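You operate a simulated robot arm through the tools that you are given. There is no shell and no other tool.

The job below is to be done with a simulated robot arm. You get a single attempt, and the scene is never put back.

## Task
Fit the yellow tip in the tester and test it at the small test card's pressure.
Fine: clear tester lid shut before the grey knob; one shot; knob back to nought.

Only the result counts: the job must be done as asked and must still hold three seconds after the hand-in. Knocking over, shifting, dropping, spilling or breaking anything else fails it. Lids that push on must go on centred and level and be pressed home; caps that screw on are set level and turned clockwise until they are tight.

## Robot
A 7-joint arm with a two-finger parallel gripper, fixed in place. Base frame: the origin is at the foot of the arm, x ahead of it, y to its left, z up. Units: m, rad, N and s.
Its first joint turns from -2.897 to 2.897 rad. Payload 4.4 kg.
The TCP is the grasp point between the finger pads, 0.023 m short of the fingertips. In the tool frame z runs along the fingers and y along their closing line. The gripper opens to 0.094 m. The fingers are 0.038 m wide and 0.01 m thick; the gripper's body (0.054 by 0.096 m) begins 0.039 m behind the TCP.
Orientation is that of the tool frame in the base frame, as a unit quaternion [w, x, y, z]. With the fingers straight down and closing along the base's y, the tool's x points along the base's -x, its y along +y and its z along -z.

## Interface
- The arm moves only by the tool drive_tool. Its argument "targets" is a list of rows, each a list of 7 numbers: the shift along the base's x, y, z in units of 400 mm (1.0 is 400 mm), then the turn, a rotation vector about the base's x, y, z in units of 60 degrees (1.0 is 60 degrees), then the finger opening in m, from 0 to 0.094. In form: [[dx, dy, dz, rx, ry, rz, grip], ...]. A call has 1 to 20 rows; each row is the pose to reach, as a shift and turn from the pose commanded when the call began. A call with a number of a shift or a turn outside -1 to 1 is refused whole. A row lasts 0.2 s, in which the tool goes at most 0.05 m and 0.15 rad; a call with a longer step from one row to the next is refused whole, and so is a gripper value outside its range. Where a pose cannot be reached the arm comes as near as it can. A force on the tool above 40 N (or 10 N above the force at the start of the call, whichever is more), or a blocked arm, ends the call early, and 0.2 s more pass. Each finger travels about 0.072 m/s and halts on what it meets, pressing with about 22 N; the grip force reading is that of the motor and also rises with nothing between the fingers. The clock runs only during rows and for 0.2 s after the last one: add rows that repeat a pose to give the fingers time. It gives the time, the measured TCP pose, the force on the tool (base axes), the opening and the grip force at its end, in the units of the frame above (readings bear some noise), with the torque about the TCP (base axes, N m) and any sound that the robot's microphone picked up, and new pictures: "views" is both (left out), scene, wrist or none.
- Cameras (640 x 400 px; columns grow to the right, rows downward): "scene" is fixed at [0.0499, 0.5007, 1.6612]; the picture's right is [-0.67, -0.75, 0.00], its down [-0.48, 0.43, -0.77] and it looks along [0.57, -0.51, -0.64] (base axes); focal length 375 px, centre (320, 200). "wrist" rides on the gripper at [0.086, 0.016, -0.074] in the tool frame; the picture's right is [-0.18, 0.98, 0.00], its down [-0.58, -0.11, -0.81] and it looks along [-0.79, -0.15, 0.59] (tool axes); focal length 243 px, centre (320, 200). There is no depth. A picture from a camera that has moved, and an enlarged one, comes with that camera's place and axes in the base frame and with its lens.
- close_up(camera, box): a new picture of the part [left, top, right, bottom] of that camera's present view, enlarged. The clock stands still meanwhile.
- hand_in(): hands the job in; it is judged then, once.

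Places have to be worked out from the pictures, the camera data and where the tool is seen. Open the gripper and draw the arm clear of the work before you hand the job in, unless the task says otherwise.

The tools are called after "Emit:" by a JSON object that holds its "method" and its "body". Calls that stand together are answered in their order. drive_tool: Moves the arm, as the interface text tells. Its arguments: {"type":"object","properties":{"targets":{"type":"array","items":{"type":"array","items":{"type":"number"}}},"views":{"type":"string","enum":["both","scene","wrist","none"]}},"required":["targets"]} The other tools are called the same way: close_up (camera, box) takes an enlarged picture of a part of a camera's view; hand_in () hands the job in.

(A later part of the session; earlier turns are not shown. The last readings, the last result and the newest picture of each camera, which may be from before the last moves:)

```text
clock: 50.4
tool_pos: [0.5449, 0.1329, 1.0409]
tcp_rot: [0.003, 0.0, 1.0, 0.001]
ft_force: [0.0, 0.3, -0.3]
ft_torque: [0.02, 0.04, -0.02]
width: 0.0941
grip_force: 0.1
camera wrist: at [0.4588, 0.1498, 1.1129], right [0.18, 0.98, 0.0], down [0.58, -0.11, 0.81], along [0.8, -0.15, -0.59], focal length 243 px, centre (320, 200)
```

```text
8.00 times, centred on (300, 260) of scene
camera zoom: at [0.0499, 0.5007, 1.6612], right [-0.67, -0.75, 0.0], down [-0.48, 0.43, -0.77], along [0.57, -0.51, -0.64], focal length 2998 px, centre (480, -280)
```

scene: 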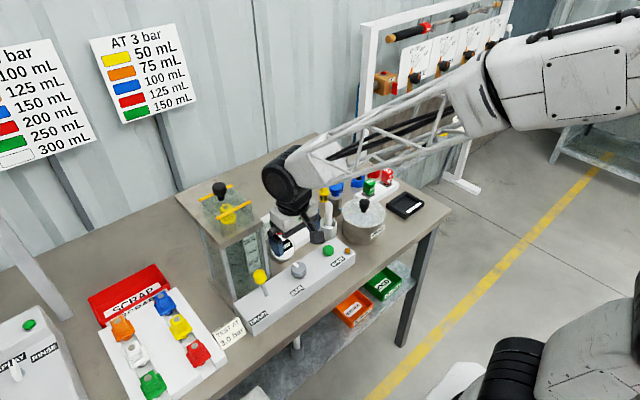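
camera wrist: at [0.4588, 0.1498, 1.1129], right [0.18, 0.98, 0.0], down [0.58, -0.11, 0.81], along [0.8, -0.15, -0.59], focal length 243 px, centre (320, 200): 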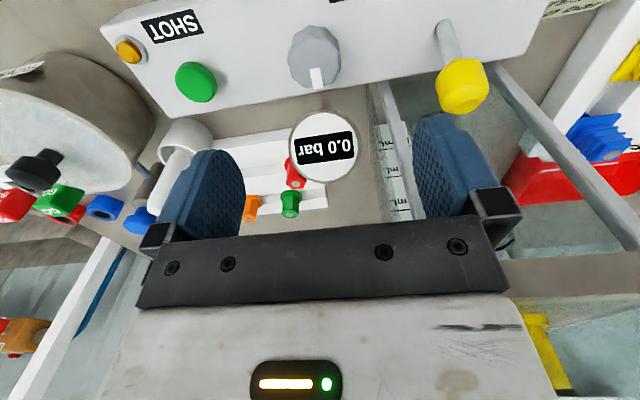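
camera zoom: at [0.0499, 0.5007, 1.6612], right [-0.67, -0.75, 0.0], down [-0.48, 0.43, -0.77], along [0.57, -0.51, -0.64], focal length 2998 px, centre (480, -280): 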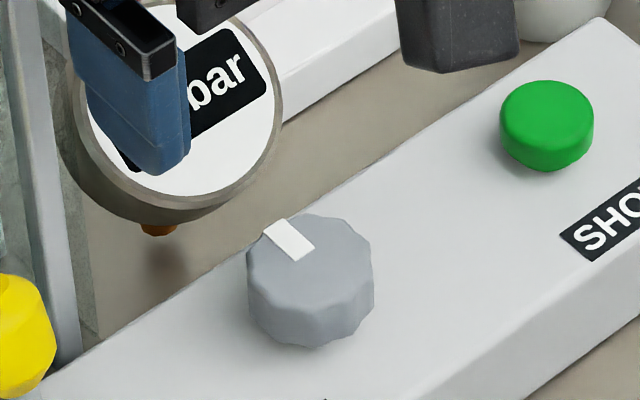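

The knob's white mark points to +x at 0.0 bar; knob ≈41 mm wide at (0.546, 0.129), top z≈0.919. I narrow to 55 mm and descend to z≈0.922 with yaw 0, keeping clear of the gauge.

Emit:
{"method": "drive_tool", "body": {"targets": [[0.003, -0.01, 0, -0.002, 0.0055, 0, 0.055], [0.003, -0.01, -0.05, -0.002, 0.0055, 0, 0.055], [0.003, -0.01, -0.13, -0.002, 0.0055, 0, 0.055], [0.003, -0.01, -0.2, -0.002, 0.0055, 0, 0.055]], "views": "both"}}

Emit:
{"method": "close_up", "body": {"camera": "wrist", "box": [230, 60, 410, 210]}}

Emit:
{"method": "close_up", "body": {"camera": "scene", "box": [250, 215, 340, 285]}}

```text
clock: 51.4
tool_pos: [0.5477, 0.1295, 0.9613]
tcp_rot: [-0.001, -0.001, 1.0, 0.0]
ft_force: [-0.4, -0.8, -0.2]
ft_torque: [0.01, 0.0, 0.01]
width: 0.0551
grip_force: 0.0
camera wrist: at [0.4613, 0.145, 1.0339], right [0.18, 0.98, 0.0], down [0.58, -0.11, 0.81], along [0.79, -0.15, -0.59], focal length 243 px, centre (320, 200)
```

scene: 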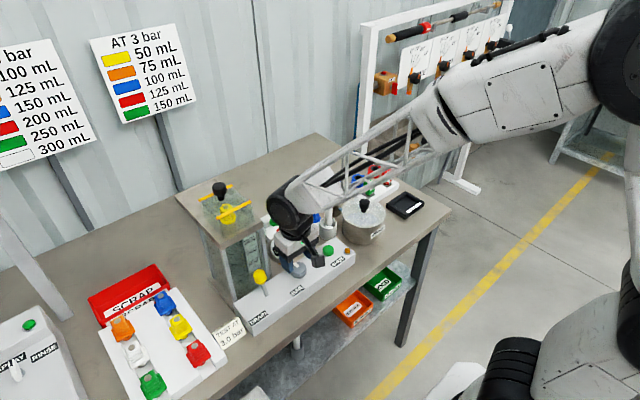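
wrist: 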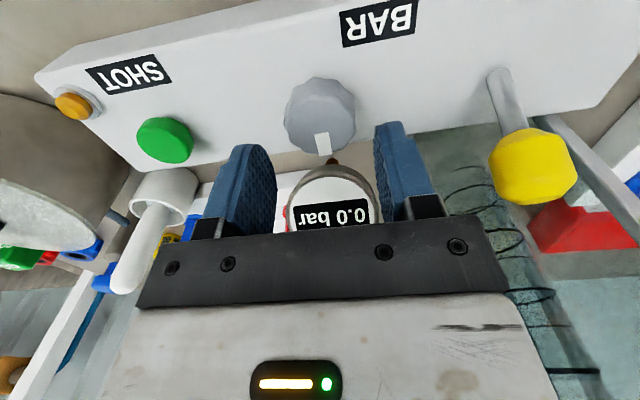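

```text
2.67 times, centred on (320, 135) of wrist
camera zoom: at [0.4613, 0.145, 1.0339], right [0.18, 0.98, 0.0], down [0.58, -0.11, 0.81], along [0.79, -0.15, -0.59], focal length 647 px, centre (320, 373)
```

zoom: 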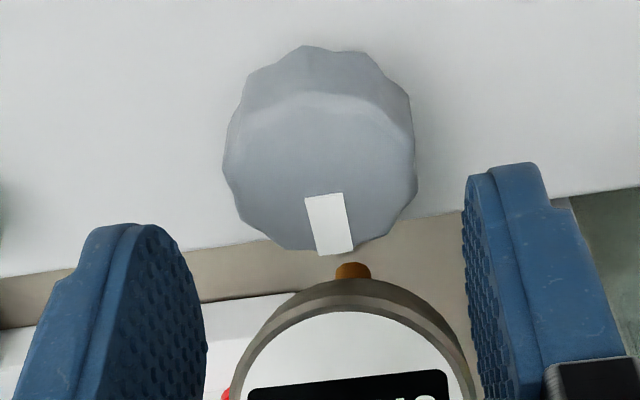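

```text
5.71 times, centred on (295, 250) of scene
camera zoom: at [0.0499, 0.5007, 1.6612], right [-0.67, -0.75, 0.0], down [-0.48, 0.43, -0.77], along [0.57, -0.51, -0.64], focal length 2141 px, centre (463, -86)
```

zoom: 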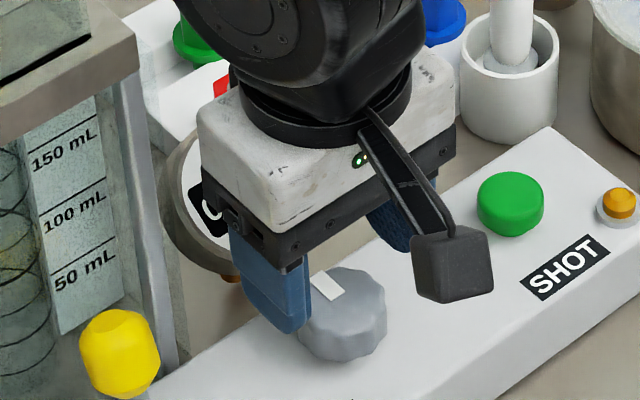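

From this height the wrist camera sees the gauge too ("0.0 bar"). Knob centre is (0.545, 0.1296), so I shift −2.5 mm in x, descend 40 mm and close on it.

Emit:
{"method": "drive_tool", "body": {"targets": [[-0.006, 0.001, -0.04, 0, 0, 0, 0.055], [-0.006, 0.001, -0.08, 0, 0, 0, 0.055], [-0.006, 0.001, -0.1, 0, 0, 0, 0.055], [-0.006, 0.001, -0.1, 0, 0, 0, 0.046], [-0.006, 0.001, -0.1, 0, 0, 0, 0.036], [-0.006, 0.001, -0.1, 0, 0, 0, 0.036], [-0.006, 0.001, -0.1, 0, 0, 0, 0.036]], "views": "both"}}

Emit:
{"method": "close_up", "body": {"camera": "scene", "box": [250, 215, 340, 285]}}

```text
clock: 53.0
tool_pos: [0.5449, 0.1296, 0.9196]
tcp_rot: [-0.001, 0.0, 1.0, -0.001]
ft_force: [0.8, 11.5, -1.8]
ft_torque: [0.08, -0.22, -0.02]
width: 0.0414
grip_force: 5.6
camera wrist: at [0.4587, 0.145, 0.9938], right [0.18, 0.98, 0.0], down [0.58, -0.11, 0.81], along [0.79, -0.15, -0.59], focal length 243 px, centre (320, 200)
```

scene: 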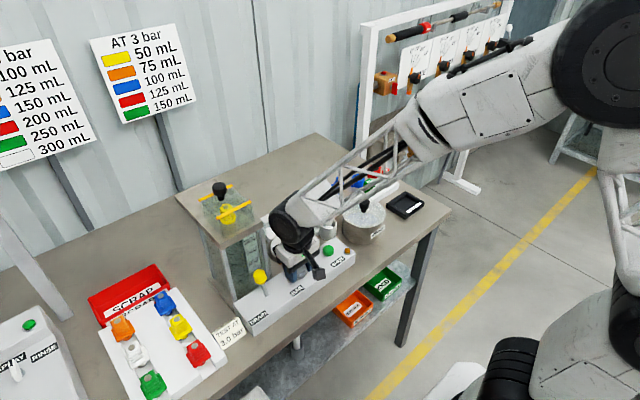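
wrist: 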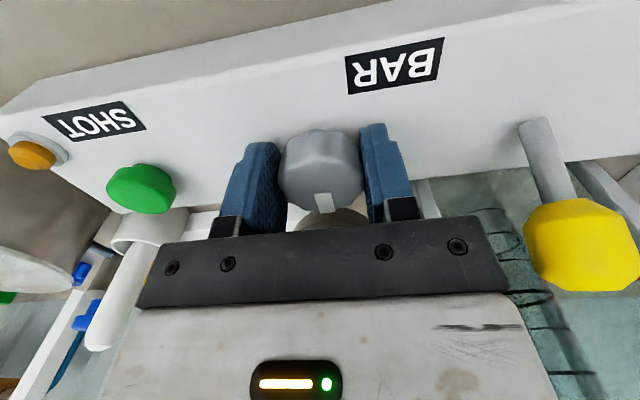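

```text
5.71 times, centred on (295, 250) of scene
camera zoom: at [0.0499, 0.5007, 1.6612], right [-0.67, -0.75, 0.0], down [-0.48, 0.43, -0.77], along [0.57, -0.51, -0.64], focal length 2141 px, centre (463, -86)
```

zoom: 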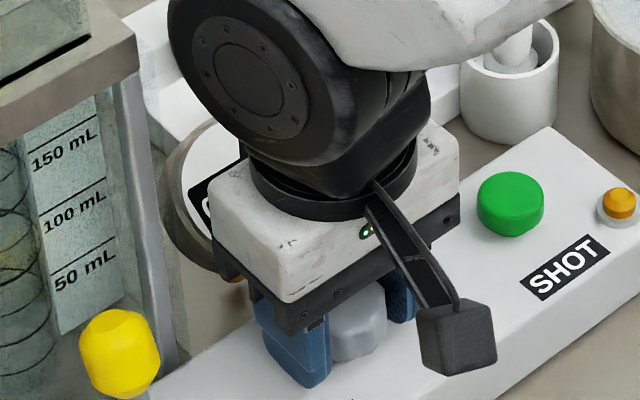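

Knob gripped at 41.4 mm. I turn it clockwise (seen from above) by 30° as a first try and read torque and sound.

Emit:
{"method": "drive_tool", "body": {"targets": [[0, 0, 0, 0, 0, 0, 0.03], [0, 0, 0, 0, 0, -0.1, 0.03], [0, 0, 0, 0, 0, -0.2, 0.03], [0, 0, 0, 0, 0, -0.3, 0.03], [0, 0, 0, 0, 0, -0.4, 0.03], [0, 0, 0, 0, 0, -0.5, 0.03]], "views": "both"}}

Emit:
{"method": "close_up", "body": {"camera": "wrist", "box": [230, 100, 410, 230]}}

Emit:
{"method": "close_up", "body": {"camera": "scene", "box": [250, 215, 340, 285]}}

```text
clock: 54.4
tool_pos: [0.5448, 0.1298, 0.9208]
tcp_rot: [-0.001, 0.26, 0.966, -0.001]
ft_force: [12.9, 22.5, -13.3]
ft_torque: [-0.02, 0.02, 0.0]
width: 0.0416
grip_force: 12.9
camera wrist: at [0.4786, 0.1858, 0.9941], right [0.65, 0.76, 0.0], down [0.45, -0.39, 0.81], along [0.61, -0.53, -0.59], focal length 243 px, centre (320, 200)
```

scene: 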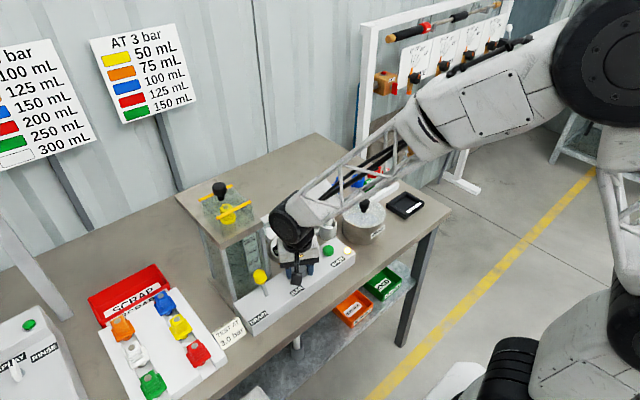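
wrist: 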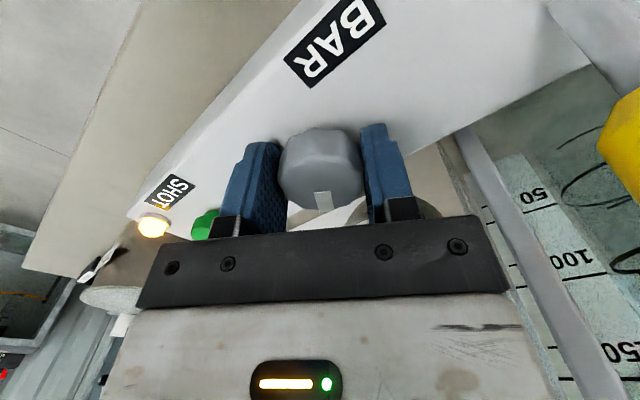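

```text
3.08 times, centred on (320, 165) of wrist
camera zoom: at [0.4786, 0.1858, 0.9941], right [0.65, 0.76, 0.0], down [0.45, -0.39, 0.81], along [0.61, -0.53, -0.59], focal length 746 px, centre (320, 308)
```

zoom: 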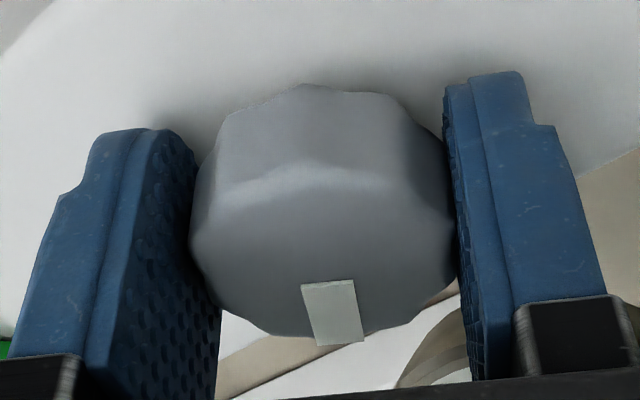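

```text
5.71 times, centred on (295, 250) of scene
camera zoom: at [0.0499, 0.5007, 1.6612], right [-0.67, -0.75, 0.0], down [-0.48, 0.43, -0.77], along [0.57, -0.51, -0.64], focal length 2141 px, centre (463, -86)
```

zoom: 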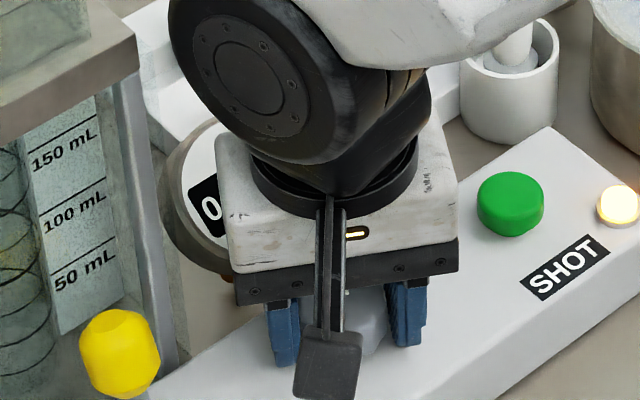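

The amber lamp lit and the gauge's first digit still shows 0. I turn another 25° clockwise (with a slight strain relief), then release and rise to read the gauge.

Emit:
{"method": "drive_tool", "body": {"targets": [[0.0008, 0.0015, -0.001, 0, 0, -0.1, 0.03], [0.0008, 0.0015, -0.001, 0, 0, -0.2, 0.03], [0.0008, 0.0015, -0.001, 0, 0, -0.3, 0.03], [0.0008, 0.0015, -0.001, 0, 0, -0.4167, 0.03]], "views": "scene"}}

Emit:
{"method": "close_up", "body": {"camera": "scene", "box": [250, 215, 340, 285]}}

```text
clock: 55.4
tool_pos: [0.5465, 0.129, 0.9223]
tcp_rot: [-0.001, 0.463, 0.886, 0.001]
ft_force: [14.3, 4.0, -5.4]
ft_torque: [-0.41, -0.54, -0.02]
width: 0.04
grip_force: 45.0
```

scene: 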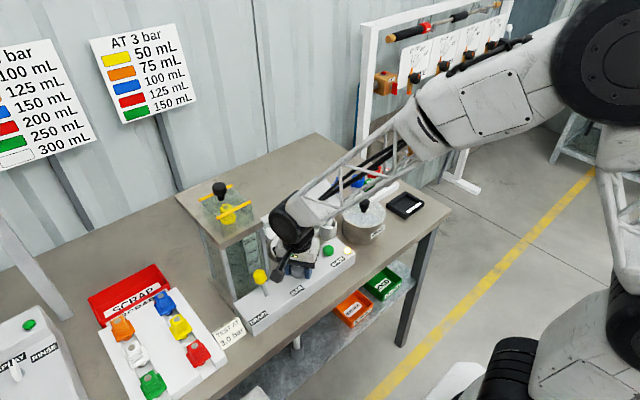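

```text
5.71 times, centred on (295, 250) of scene
camera zoom: at [0.0499, 0.5007, 1.6612], right [-0.67, -0.75, 0.0], down [-0.48, 0.43, -0.77], along [0.57, -0.51, -0.64], focal length 2141 px, centre (463, -86)
```

zoom: 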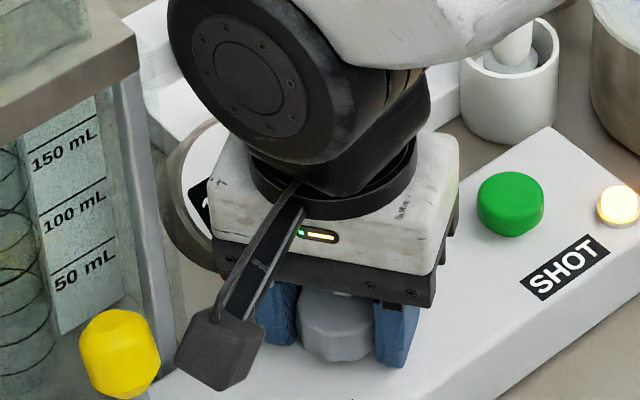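

Release, lift 45 mm, and yaw back to about +25° so that the wrist camera sees the gauge and I can regrip.

Emit:
{"method": "drive_tool", "body": {"targets": [[0, 0, 0, 0, 0, 0, 0.045], [0, 0, 0, 0, 0, 0, 0.055], [0, 0, 0, 0, 0, 0, 0.055], [0, 0, 0.06, 0, 0, 0, 0.055], [0, 0, 0.13, 0, 0, 0.1, 0.055], [0, 0, 0.15, 0, 0, 0.23, 0.055], [0, 0, 0.15, 0, 0, 0.36, 0.055], [0, 0, 0.15, 0, 0, 0.49, 0.055], [0, 0, 0.15, 0, 0, 0.62, 0.055], [0, 0, 0.15, 0, 0, 0.75, 0.055], [0, 0, 0.15, 0, 0, 0.9167, 0.055]], "views": "both"}}

Emit:
{"method": "close_up", "body": {"camera": "wrist", "box": [230, 60, 410, 220]}}

```text
refused: row 11 steps farther than a row can; nothing moved
```

```text
2.50 times, centred on (320, 140) of wrist
camera zoom: at [0.5094, 0.209, 0.9941], right [0.91, 0.41, 0.0], down [0.24, -0.54, 0.81], along [0.33, -0.73, -0.59], focal length 606 px, centre (320, 350)
```

zoom: 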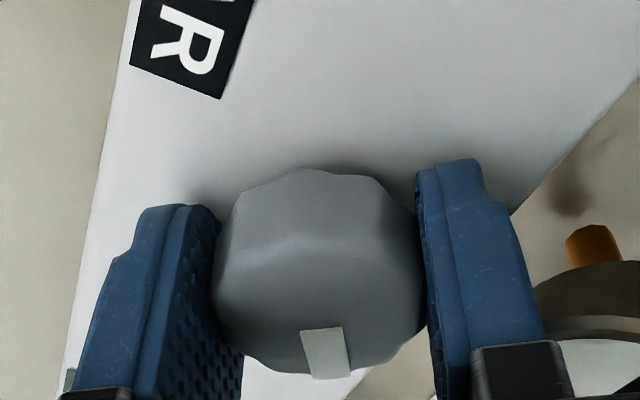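

One row stepped too far; I resend with smaller yaw steps.

Emit:
{"method": "drive_tool", "body": {"targets": [[0, 0, 0, 0, 0, 0, 0.045], [0, 0, 0, 0, 0, 0, 0.055], [0, 0, 0, 0, 0, 0, 0.055], [0, 0, 0.06, 0, 0, 0, 0.055], [0, 0, 0.13, 0, 0, 0.13, 0.055], [0, 0, 0.15, 0, 0, 0.26, 0.055], [0, 0, 0.15, 0, 0, 0.39, 0.055], [0, 0, 0.15, 0, 0, 0.52, 0.055], [0, 0, 0.15, 0, 0, 0.65, 0.055], [0, 0, 0.15, 0, 0, 0.78, 0.055], [0, 0, 0.15, 0, 0, 0.9167, 0.055]], "views": "both"}}

Emit:
{"method": "close_up", "body": {"camera": "wrist", "box": [230, 60, 410, 220]}}

```text
clock: 57.8
tool_pos: [0.5449, 0.1293, 0.98]
tcp_rot: [-0.001, -0.001, 1.0, -0.001]
ft_force: [-0.4, -0.3, 0.2]
ft_torque: [-0.02, 0.02, 0.05]
width: 0.055
grip_force: 0.0
camera wrist: at [0.4589, 0.1447, 1.0544], right [0.18, 0.98, 0.0], down [0.58, -0.11, 0.81], along [0.79, -0.15, -0.59], focal length 243 px, centre (320, 200)
```

scene: 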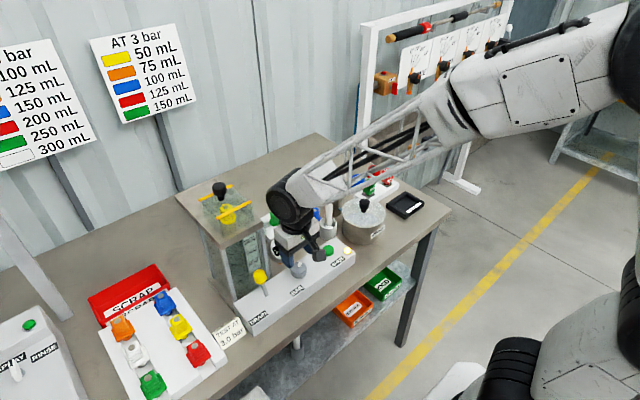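
wrist: 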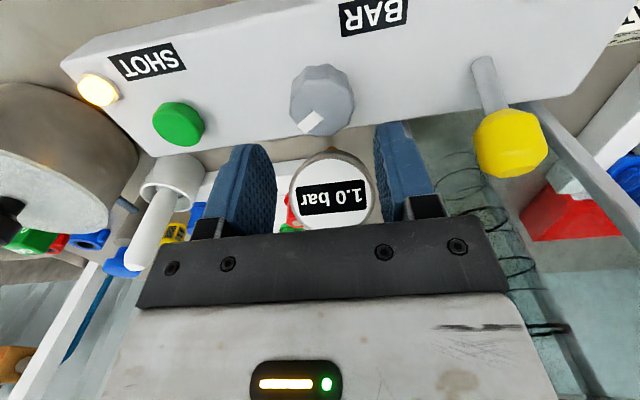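

```text
2.50 times, centred on (320, 140) of wrist
camera zoom: at [0.4589, 0.1447, 1.0544], right [0.18, 0.98, 0.0], down [0.58, -0.11, 0.81], along [0.79, -0.15, -0.59], focal length 606 px, centre (320, 350)
```

zoom: 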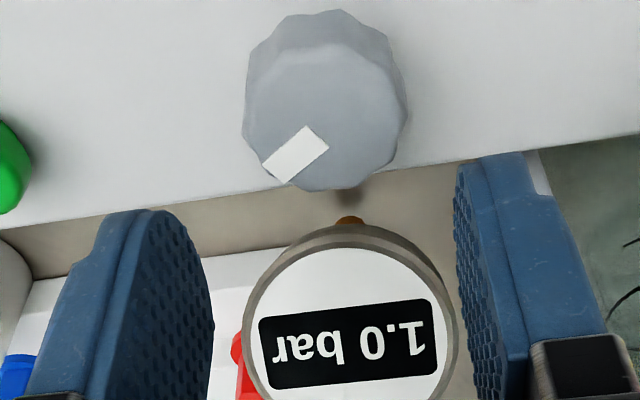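

Gauge now reads 1.0 bar after 55° of turn, so 3.0 bar needs roughly 110° more. I yaw to +35°, descend and regrip.

Emit:
{"method": "drive_tool", "body": {"targets": [[0, 0, 0, 0, 0, 0.13, 0.052], [0, 0, 0, 0, 0, 0.26, 0.052], [0, 0, 0, 0, 0, 0.39, 0.052], [0, 0, 0, 0, 0, 0.5, 0.052], [0, 0, -0.03, 0, 0, 0.583, 0.052], [0, 0.001, -0.09, 0, 0, 0.583, 0.052], [0, 0.001, -0.148, 0, 0, 0.583, 0.052], [0, 0.001, -0.148, 0, 0, 0.583, 0.04], [0, 0.001, -0.148, 0, 0, 0.583, 0.03], [0, 0.001, -0.148, 0, 0, 0.583, 0.03], [0, 0.001, -0.148, 0, 0, 0.583, 0.03]], "views": "scene"}}

Emit:
{"method": "close_up", "body": {"camera": "scene", "box": [250, 215, 340, 285]}}

Emit:
{"method": "close_up", "body": {"camera": "wrist", "box": [230, 60, 410, 220]}}

```text
clock: 60.2
tool_pos: [0.545, 0.1291, 0.921]
tcp_rot: [-0.001, -0.301, 0.954, 0.0]
ft_force: [-17.3, 18.7, 0.4]
ft_torque: [0.32, -0.16, -0.01]
width: 0.0408
grip_force: 12.0
```

scene: 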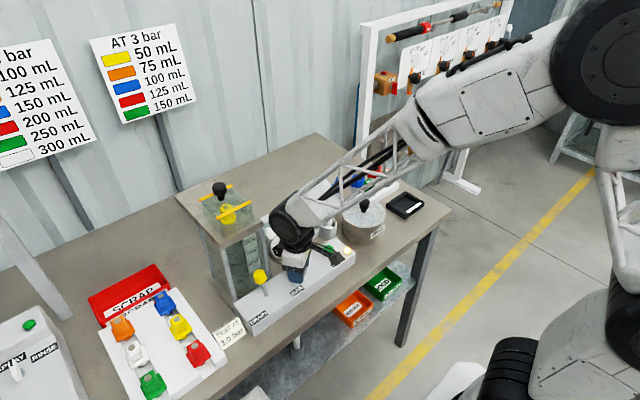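

```text
5.71 times, centred on (295, 250) of scene
camera zoom: at [0.0499, 0.5007, 1.6612], right [-0.67, -0.75, 0.0], down [-0.48, 0.43, -0.77], along [0.57, -0.51, -0.64], focal length 2141 px, centre (463, -86)
```

zoom: 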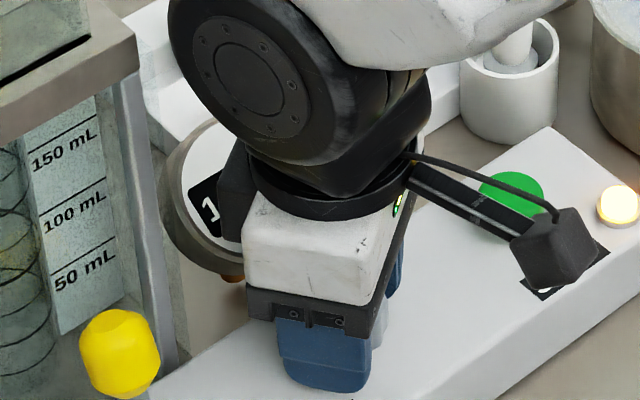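

```text
2.50 times, centred on (320, 140) of wrist
camera zoom: at [0.4649, 0.0923, 0.9942], right [-0.41, 0.91, 0.0], down [0.54, 0.25, 0.81], along [0.73, 0.33, -0.59], focal length 606 px, centre (320, 350)
```

zoom: 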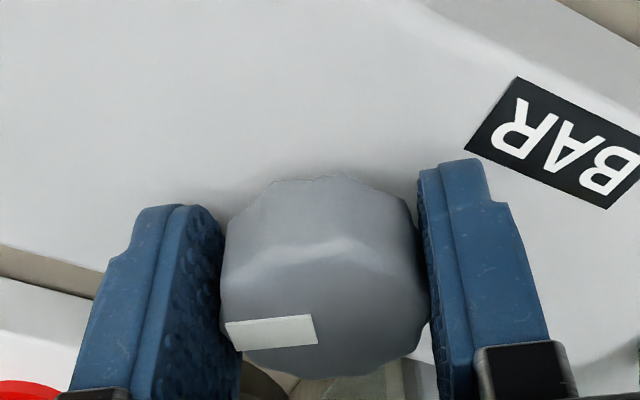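

Gripped. I turn 60° clockwise, then a further part, watching force.

Emit:
{"method": "drive_tool", "body": {"targets": [[-0.001, 0.0013, 0, 0, 0, 0, 0.03], [-0.001, 0.0013, 0, 0, 0, -0.125, 0.03], [-0.001, 0.0013, 0, 0, 0, -0.25, 0.03], [-0.001, 0.0013, 0, 0, 0, -0.375, 0.03], [-0.001, 0.0013, 0, 0, 0, -0.5, 0.03], [-0.001, 0.0013, 0, 0, 0, -0.625, 0.03], [-0.001, 0.0013, 0, 0, 0, -0.75, 0.03], [-0.001, 0.0013, 0, 0, 0, -0.875, 0.03], [-0.001, 0.0013, 0, 0, 0, -1.0, 0.03]], "views": "scene"}}

Emit:
{"method": "close_up", "body": {"camera": "scene", "box": [250, 215, 340, 285]}}

Emit:
{"method": "close_up", "body": {"camera": "wrist", "box": [230, 60, 410, 220]}}

```text
clock: 61.7
tool_pos: [0.5435, 0.1291, 0.9207]
tcp_rot: [-0.002, 0.013, 1.0, -0.001]
ft_force: [0.3, 13.4, -2.3]
ft_torque: [0.23, 0.45, 0.05]
width: 0.039
grip_force: 45.0
stopped in row 7: the force on the tool passed its limit at 41 N (the readings are from after the stop); the commanded pose is now the measured one
```

scene: 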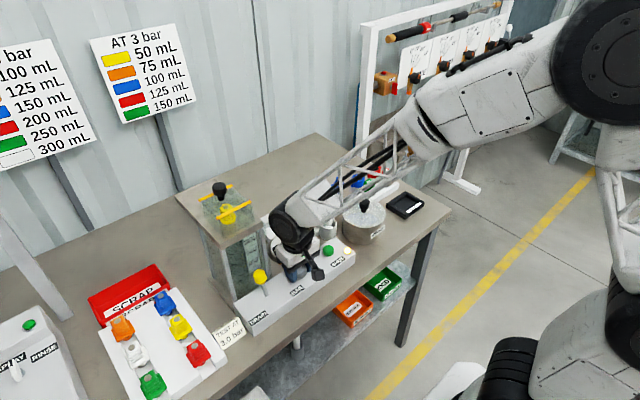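

```text
5.71 times, centred on (295, 250) of scene
camera zoom: at [0.0499, 0.5007, 1.6612], right [-0.67, -0.75, 0.0], down [-0.48, 0.43, -0.77], along [0.57, -0.51, -0.64], focal length 2141 px, centre (463, -86)
```

zoom: 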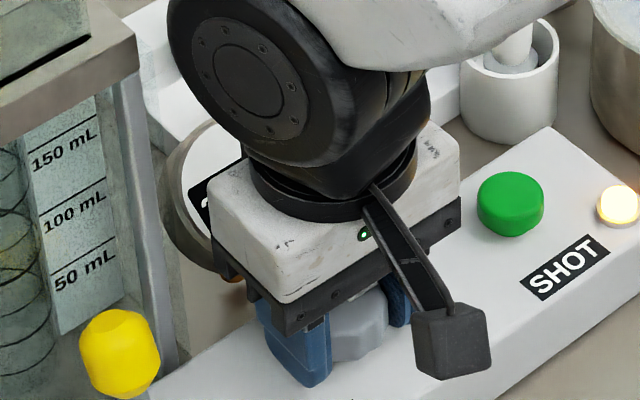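

```text
2.50 times, centred on (320, 140) of wrist
camera zoom: at [0.4582, 0.1481, 0.9944], right [0.21, 0.98, 0.0], down [0.58, -0.12, 0.8], along [0.79, -0.17, -0.59], focal length 606 px, centre (320, 350)
```

zoom: 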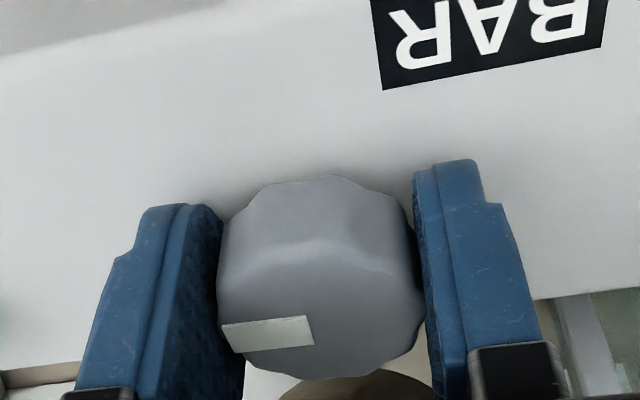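

The sideways strain stopped it at yaw −1.5°, but the knob turned along with the grip. I relieve +0.6 mm in y and continue 45° clockwise.

Emit:
{"method": "drive_tool", "body": {"targets": [[0, 0.0012, 0, 0, 0, 0, 0.03], [0, 0.0012, 0, 0, 0, -0.1, 0.03], [0, 0.0012, 0, 0, 0, -0.2, 0.03], [0, 0.0012, 0, 0, 0, -0.3, 0.03], [0.0005, 0.0012, 0, 0, 0, -0.4, 0.03], [0.001, 0.0012, 0, 0, 0, -0.5, 0.03], [0.001, 0.0012, 0, 0, 0, -0.6, 0.03], [0.001, 0.0012, 0, 0, 0, -0.7, 0.03], [0.001, 0.0012, 0, 0, 0, -0.8, 0.03]], "views": "scene"}}

```text
clock: 63.7
tool_pos: [0.5452, 0.1305, 0.9217]
tcp_rot: [-0.003, 0.42, 0.908, -0.001]
ft_force: [-2.3, 19.5, -13.0]
ft_torque: [0.6, 0.05, 0.04]
width: 0.0389
grip_force: 45.4
```

scene: 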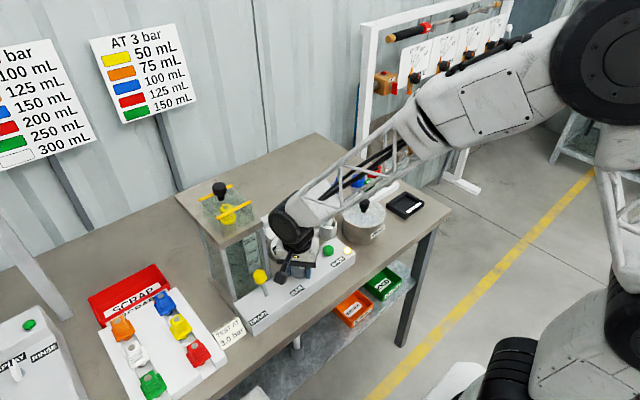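

Yaw is −50°, so the knob should be near 140° total. I release, lift, and yaw back to 0 to read the gauge.

Emit:
{"method": "drive_tool", "body": {"targets": [[0, 0, 0, 0, 0, 0, 0.045], [0, 0, 0, 0, 0, 0, 0.055], [0, 0, 0, 0, 0, 0, 0.055], [0, 0, 0.06, 0, 0, 0, 0.055], [0, 0, 0.13, 0, 0, 0.13, 0.055], [0, 0, 0.15, 0, 0, 0.26, 0.055], [0, 0, 0.15, 0, 0, 0.39, 0.055], [0, 0, 0.15, 0, 0, 0.52, 0.055], [0, 0, 0.15, 0, 0, 0.65, 0.055], [0, 0, 0.15, 0, 0, 0.76, 0.055], [0, 0, 0.15, 0, 0, 0.83, 0.055]], "views": "wrist"}}

Emit:
{"method": "close_up", "body": {"camera": "wrist", "box": [230, 60, 410, 220]}}

```text
clock: 66.1
tool_pos: [0.545, 0.1307, 0.9809]
tcp_rot: [-0.002, -0.003, 1.0, -0.001]
ft_force: [0.1, 0.1, -0.9]
ft_torque: [-0.02, 0.01, 0.02]
width: 0.0552
grip_force: 0.1
camera wrist: at [0.4586, 0.1455, 1.0542], right [0.18, 0.98, 0.0], down [0.58, -0.1, 0.8], along [0.79, -0.14, -0.59], focal length 243 px, centre (320, 200)
```

wrist: 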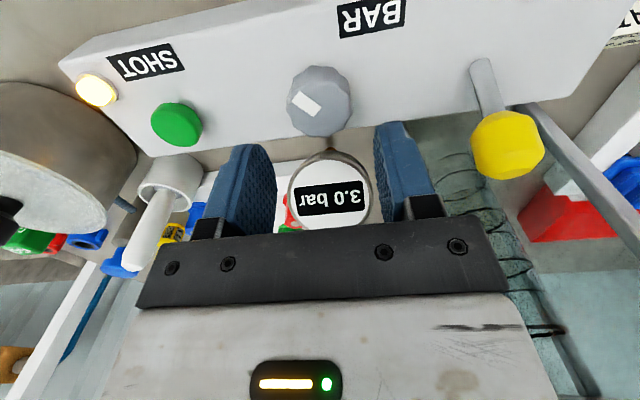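

```text
2.50 times, centred on (320, 140) of wrist
camera zoom: at [0.4586, 0.1455, 1.0542], right [0.18, 0.98, 0.0], down [0.58, -0.1, 0.8], along [0.79, -0.14, -0.59], focal length 606 px, centre (320, 350)
```

zoom: 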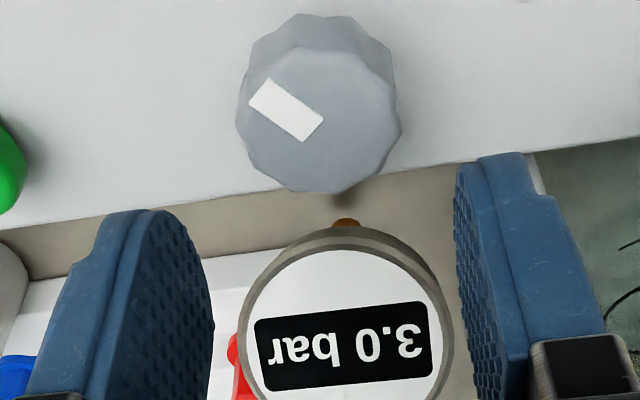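

The gauge shows 3.0 bar — exactly the card's pressure. Next the green SHOT button at about (0.543, 0.0305, top ≈0.918): I close the fingers and hover over it.

Emit:
{"method": "drive_tool", "body": {"targets": [[0, 0, 0.06, 0, 0, 0, 0.03], [0, 0, 0.12, 0, -0.004, -0.005, 0.0], [0, -0.08, 0.12, 0, -0.004, -0.005, 0.0], [-0.002, -0.17, 0.12, 0, -0.004, -0.005, 0.0], [-0.005, -0.25, 0.12, 0, -0.004, -0.005, 0.0], [-0.005, -0.25, 0.05, 0, -0.004, -0.005, 0.0]], "views": "both"}}

Emit:
{"method": "close_up", "body": {"camera": "wrist", "box": [230, 30, 410, 190]}}

Emit:
{"method": "close_up", "body": {"camera": "scene", "box": [270, 205, 360, 275]}}

```text
clock: 67.5
tool_pos: [0.5405, 0.03, 1.0025]
tcp_rot: [0.001, 0.001, 1.0, 0.0]
ft_force: [0.3, -1.8, -0.2]
ft_torque: [0.01, -0.01, 0.0]
width: 0.0001
grip_force: 21.6
camera wrist: at [0.4535, 0.045, 1.0745], right [0.18, 0.98, 0.0], down [0.58, -0.11, 0.81], along [0.79, -0.15, -0.59], focal length 243 px, centre (320, 200)
```

scene: 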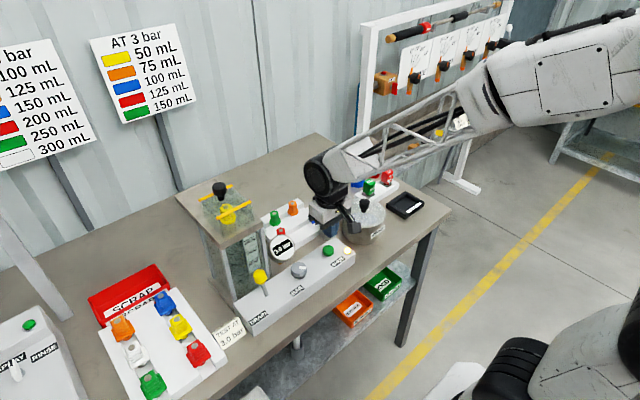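
wrist: 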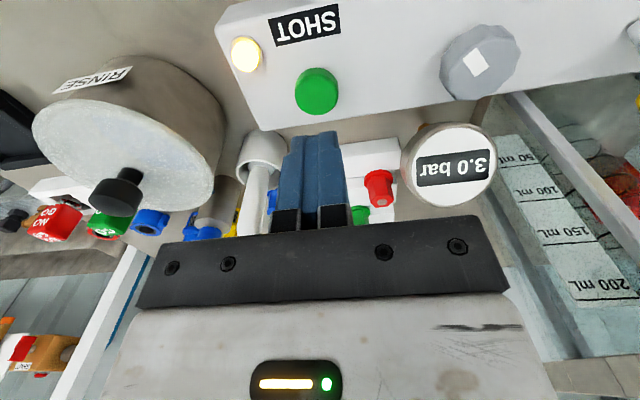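

```text
2.50 times, centred on (320, 110) of wrist
camera zoom: at [0.4535, 0.045, 1.0745], right [0.18, 0.98, 0.0], down [0.58, -0.11, 0.81], along [0.79, -0.15, -0.59], focal length 606 px, centre (320, 425)
```

zoom: 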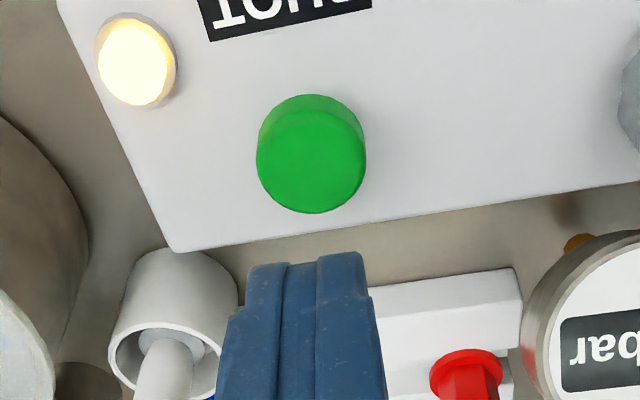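

```text
5.71 times, centred on (315, 240) of scene
camera zoom: at [0.0499, 0.5007, 1.6612], right [-0.67, -0.75, 0.0], down [-0.48, 0.43, -0.77], along [0.57, -0.51, -0.64], focal length 2141 px, centre (349, -29)
```

zoom: 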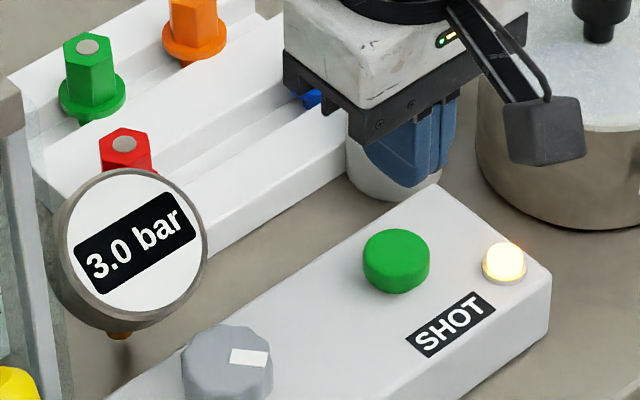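

The button's top is about (0.546, 0.0255, 0.91). I shift over it and lower to just above, then check.

Emit:
{"method": "drive_tool", "body": {"targets": [[0.014, -0.01, -0.03, 0, 0, 0, 0.0], [0.014, -0.01, -0.08, 0, 0, 0, 0.0], [0.014, -0.01, -0.12, 0, 0, 0, 0.0], [0.014, -0.01, -0.14, 0, 0, 0, 0.0]], "views": "both"}}

Emit:
{"method": "close_up", "body": {"camera": "wrist", "box": [230, 60, 410, 220]}}

Emit:
{"method": "close_up", "body": {"camera": "scene", "box": [270, 205, 360, 275]}}

```text
clock: 68.5
tool_pos: [0.5466, 0.0276, 0.9453]
tcp_rot: [0.001, 0.0, 1.0, -0.001]
ft_force: [0.3, -0.1, -0.1]
ft_torque: [0.02, 0.0, 0.0]
width: 0.0
grip_force: 21.8
camera wrist: at [0.4606, 0.0422, 1.0176], right [0.18, 0.98, 0.0], down [0.58, -0.11, 0.81], along [0.79, -0.15, -0.59], focal length 243 px, centre (320, 200)
```

scene: 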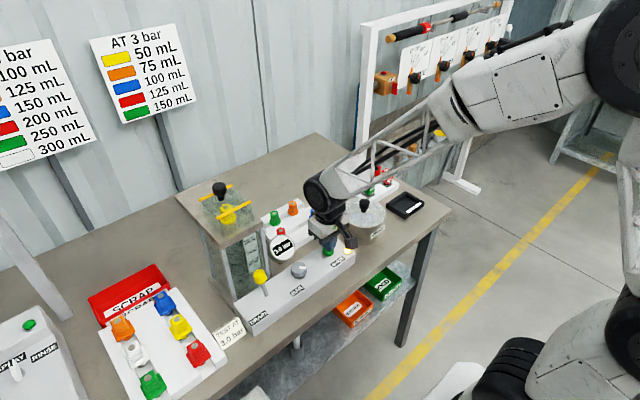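
wrist: 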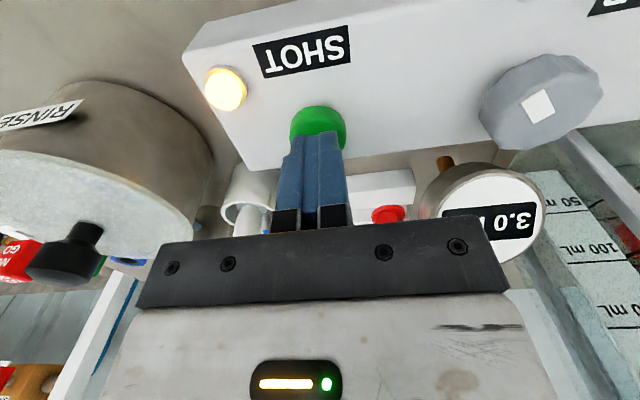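

```text
2.50 times, centred on (320, 140) of wrist
camera zoom: at [0.4606, 0.0422, 1.0176], right [0.18, 0.98, 0.0], down [0.58, -0.11, 0.81], along [0.79, -0.15, -0.59], focal length 606 px, centre (320, 350)
```

zoom: 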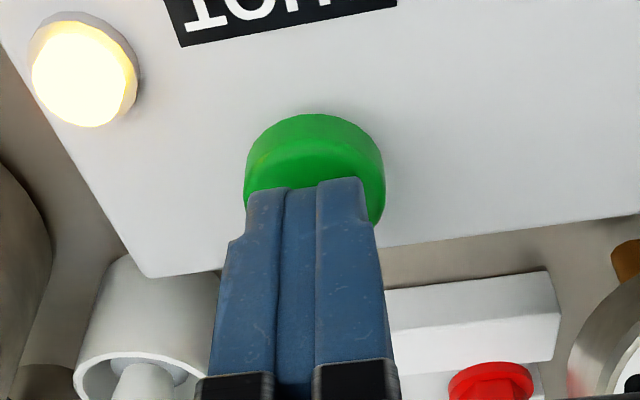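

```text
5.71 times, centred on (315, 240) of scene
camera zoom: at [0.0499, 0.5007, 1.6612], right [-0.67, -0.75, 0.0], down [-0.48, 0.43, -0.77], along [0.57, -0.51, -0.64], focal length 2141 px, centre (349, -29)
```

zoom: 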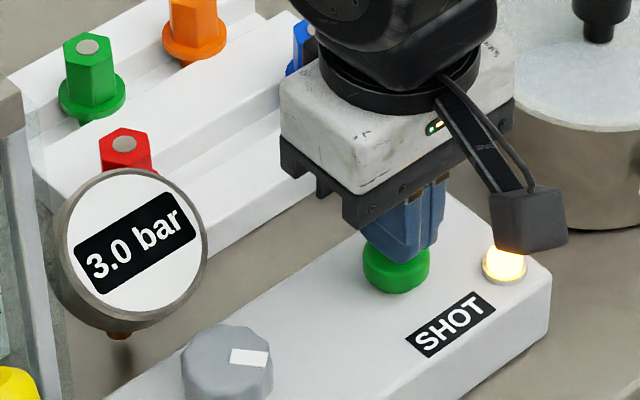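

Fingertips are over the button and the gauge is readable in the scene view (3.0 bar). I press down in ~1 mm steps until it gives or the force rises.

Emit:
{"method": "drive_tool", "body": {"targets": [[0, 0, -0.005, 0, 0, 0, 0.0], [0, 0, -0.01, 0, 0, 0, 0.0], [0, 0, -0.0135, 0, 0, 0, 0.0], [0, 0, -0.017, 0, 0, 0, 0.0], [0, 0, -0.0205, 0, 0, 0, 0.0], [0, 0, -0.024, 0, 0, 0, 0.0], [0, 0, -0.0275, 0, 0, 0, 0.0]], "views": "scene"}}

Emit:
{"method": "close_up", "body": {"camera": "scene", "box": [270, 205, 360, 275]}}

```text
clock: 70.1
tool_pos: [0.548, 0.0268, 0.9345]
tcp_rot: [0.002, 0.0, 1.0, -0.002]
ft_force: [0.8, -0.3, 2.0]
ft_torque: [-0.01, -0.01, -0.03]
width: 0.0
grip_force: 22.1
```

scene: 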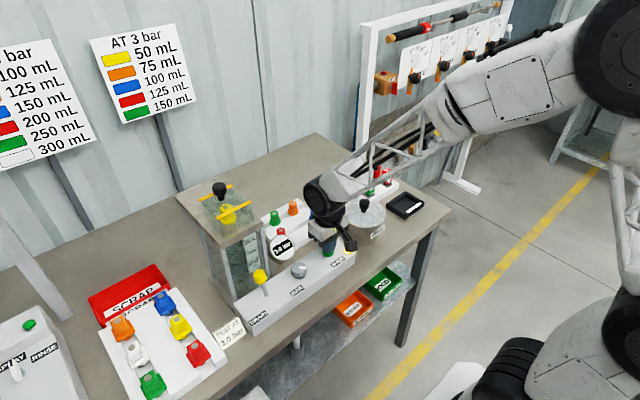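

```text
5.71 times, centred on (315, 240) of scene
camera zoom: at [0.0499, 0.5007, 1.6612], right [-0.67, -0.75, 0.0], down [-0.48, 0.43, -0.77], along [0.57, -0.51, -0.64], focal length 2141 px, centre (349, -29)
```

zoom: 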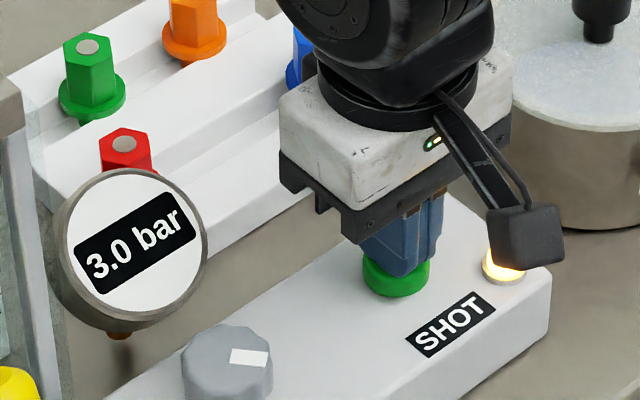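

Contact seems to be starting (2 N at z 0.9345). I continue pressing a few millimetres more.

Emit:
{"method": "drive_tool", "body": {"targets": [[0, 0, -0.0025, 0, 0, 0, 0.0], [0, 0, -0.005, 0, 0, 0, 0.0], [0, 0, -0.0075, 0, 0, 0, 0.0], [0, 0, -0.01, 0, 0, 0, 0.0]], "views": "scene"}}

Emit:
{"method": "close_up", "body": {"camera": "scene", "box": [210, 205, 360, 285]}}

```text
clock: 71.1
tool_pos: [0.548, 0.0251, 0.9302]
tcp_rot: [0.003, 0.0, 1.0, -0.001]
ft_force: [0.4, 6.1, 12.7]
ft_torque: [0.14, -0.02, 0.02]
width: 0.0
grip_force: 21.5
heard: click
```

scene: 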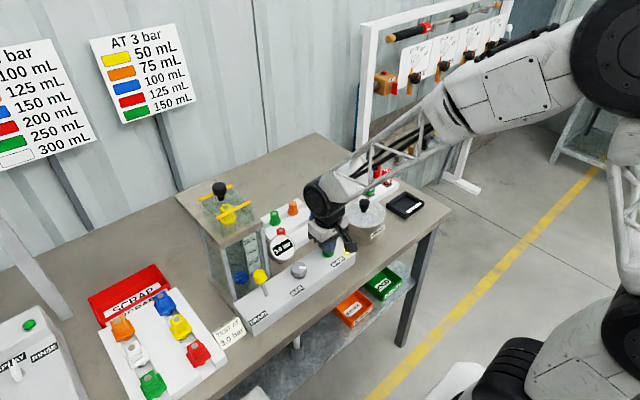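

```text
4.27 times, centred on (285, 245) of scene
camera zoom: at [0.0499, 0.5007, 1.6612], right [-0.67, -0.75, 0.0], down [-0.48, 0.43, -0.77], along [0.57, -0.51, -0.64], focal length 1599 px, centre (469, 8)
```

zoom: 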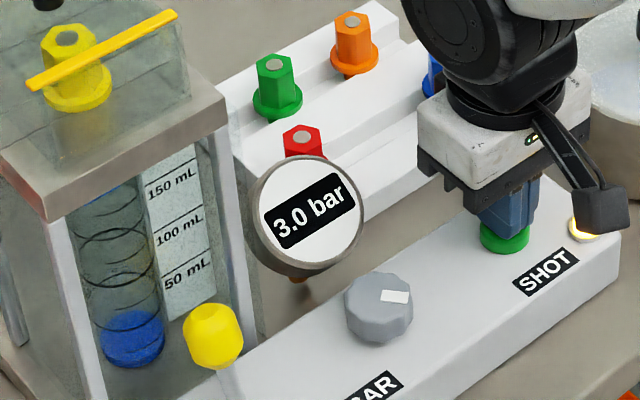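

A click was heard and blue liquid appears in the tube: the shot fired. I lift straight off the button once and wait.

Emit:
{"method": "drive_tool", "body": {"targets": [[0, 0, 0.02, 0, 0, 0, 0.0], [0, 0, 0.06, 0, 0, 0, 0.0], [0, 0, 0.12, 0, 0, 0, 0.0], [0, 0, 0.18, 0, 0, 0, 0.0], [0, 0, 0.18, 0, 0, 0, 0.0], [0, 0, 0.18, 0, 0, 0, 0.0], [0, 0, 0.18, 0, 0, 0, 0.0], [0, 0, 0.18, 0, 0, 0, 0.0]], "views": "both"}}

Emit:
{"method": "close_up", "body": {"camera": "scene", "box": [210, 205, 360, 285]}}

```text
clock: 72.9
tool_pos: [0.5473, 0.0266, 1.0014]
tcp_rot: [0.001, -0.001, 1.0, -0.001]
ft_force: [0.2, -0.9, -0.1]
ft_torque: [-0.01, 0.01, 0.02]
width: 0.0001
grip_force: 22.1
camera wrist: at [0.4607, 0.042, 1.0747], right [0.18, 0.98, 0.0], down [0.58, -0.11, 0.81], along [0.79, -0.15, -0.59], focal length 243 px, centre (320, 200)
```

scene: 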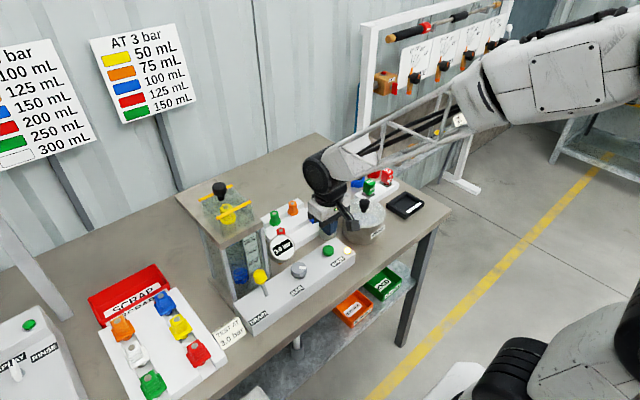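
wrist: 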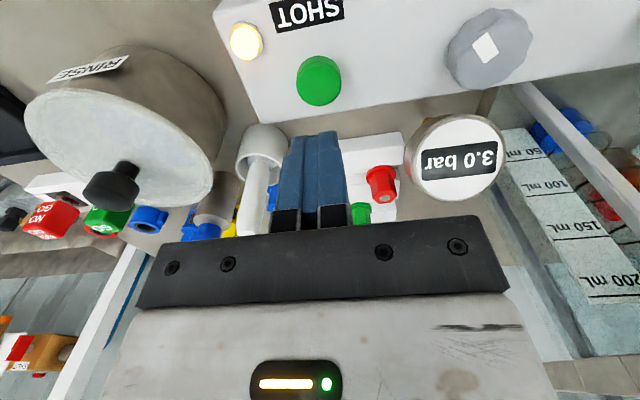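

```text
4.27 times, centred on (285, 245) of scene
camera zoom: at [0.0499, 0.5007, 1.6612], right [-0.67, -0.75, 0.0], down [-0.48, 0.43, -0.77], along [0.57, -0.51, -0.64], focal length 1599 px, centre (469, 8)
```

zoom: 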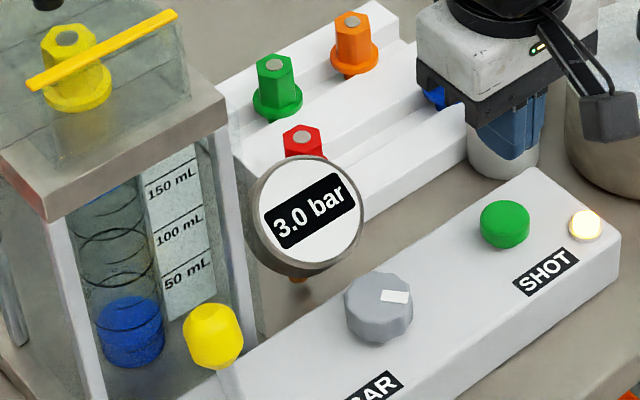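

The column is rising toward 50 mL. I wait a few seconds for the shot to finish before touching the knob.

Emit:
{"method": "drive_tool", "body": {"targets": [[0, 0, 0.05, 0, 0, 0, 0.0], [0, 0, 0.05, 0, 0, 0, 0.03], [0, 0, 0.05, 0, 0, 0, 0.055], [0, 0, 0.05, 0, 0, 0, 0.055], [0, 0, 0.05, 0, 0, 0, 0.055], [0, 0, 0.05, 0, 0, 0, 0.055], [0, 0, 0.05, 0, 0, 0, 0.055], [0, 0, 0.05, 0, 0, 0, 0.055], [0, 0, 0.05, 0, 0, 0, 0.055], [0, 0, 0.05, 0, 0, 0, 0.055], [0, 0, 0.05, 0, 0, 0, 0.055], [0, 0, 0.05, 0, 0, 0, 0.055], [0, 0, 0.05, 0, 0, 0, 0.055], [0, 0, 0.05, 0, 0, 0, 0.055], [0, 0, 0.05, 0, 0, 0, 0.055]], "views": "none"}}

Emit:
{"method": "close_up", "body": {"camera": "scene", "box": [210, 205, 360, 285]}}

```text
clock: 76.1
tool_pos: [0.5486, 0.0272, 1.0225]
tcp_rot: [0.001, 0.0, 1.0, 0.0]
ft_force: [-0.2, -0.2, 0.2]
ft_torque: [0.02, 0.02, 0.0]
width: 0.0549
grip_force: 0.1
```

```text
4.27 times, centred on (285, 245) of scene
camera zoom: at [0.0499, 0.5007, 1.6612], right [-0.67, -0.75, 0.0], down [-0.48, 0.43, -0.77], along [0.57, -0.51, -0.64], focal length 1599 px, centre (469, 8)
```

zoom: 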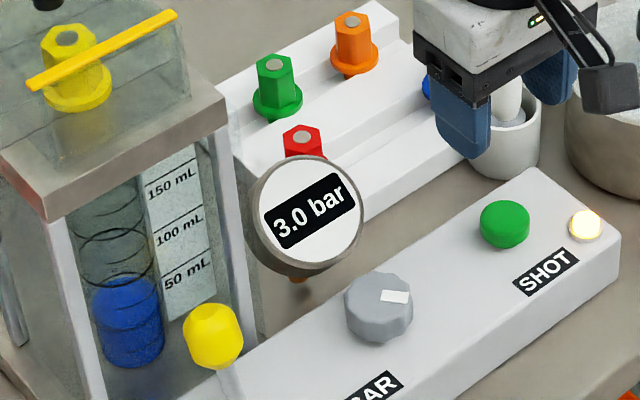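

Level is now near the 50 mL mark. I wait some more to be sure it has stopped.

Emit:
{"method": "drive_tool", "body": {"targets": [[0, 0, 0, 0, 0, 0, 0.055], [0, 0, 0, 0, 0, 0, 0.055], [0, 0, 0, 0, 0, 0, 0.055], [0, 0, 0, 0, 0, 0, 0.055], [0, 0, 0, 0, 0, 0, 0.055], [0, 0, 0, 0, 0, 0, 0.055], [0, 0, 0, 0, 0, 0, 0.055], [0, 0, 0, 0, 0, 0, 0.055], [0, 0, 0, 0, 0, 0, 0.055], [0, 0, 0, 0, 0, 0, 0.055], [0, 0, 0, 0, 0, 0, 0.055], [0, 0, 0, 0, 0, 0, 0.055], [0, 0, 0, 0, 0, 0, 0.055], [0, 0, 0, 0, 0, 0, 0.055], [0, 0, 0, 0, 0, 0, 0.055]], "views": "none"}}

Emit:
{"method": "close_up", "body": {"camera": "scene", "box": [210, 205, 360, 285]}}

```text
clock: 79.3
tool_pos: [0.5474, 0.0263, 1.0221]
tcp_rot: [0.001, 0.0, 1.0, -0.001]
ft_force: [0.1, 0.8, -0.5]
ft_torque: [-0.02, -0.01, -0.04]
width: 0.055
grip_force: 0.0
```

```text
4.27 times, centred on (285, 245) of scene
camera zoom: at [0.0499, 0.5007, 1.6612], right [-0.67, -0.75, 0.0], down [-0.48, 0.43, -0.77], along [0.57, -0.51, -0.64], focal length 1599 px, centre (469, 8)
```

zoom: 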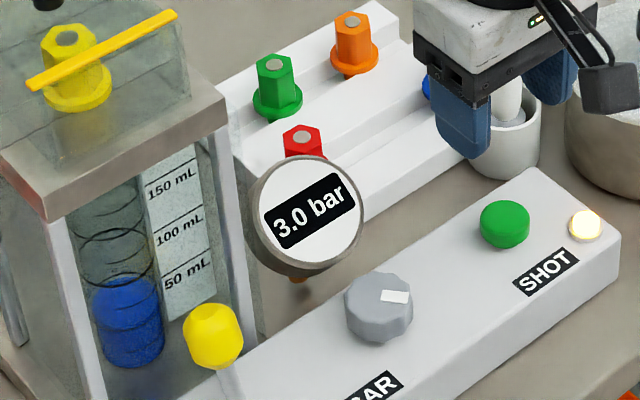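

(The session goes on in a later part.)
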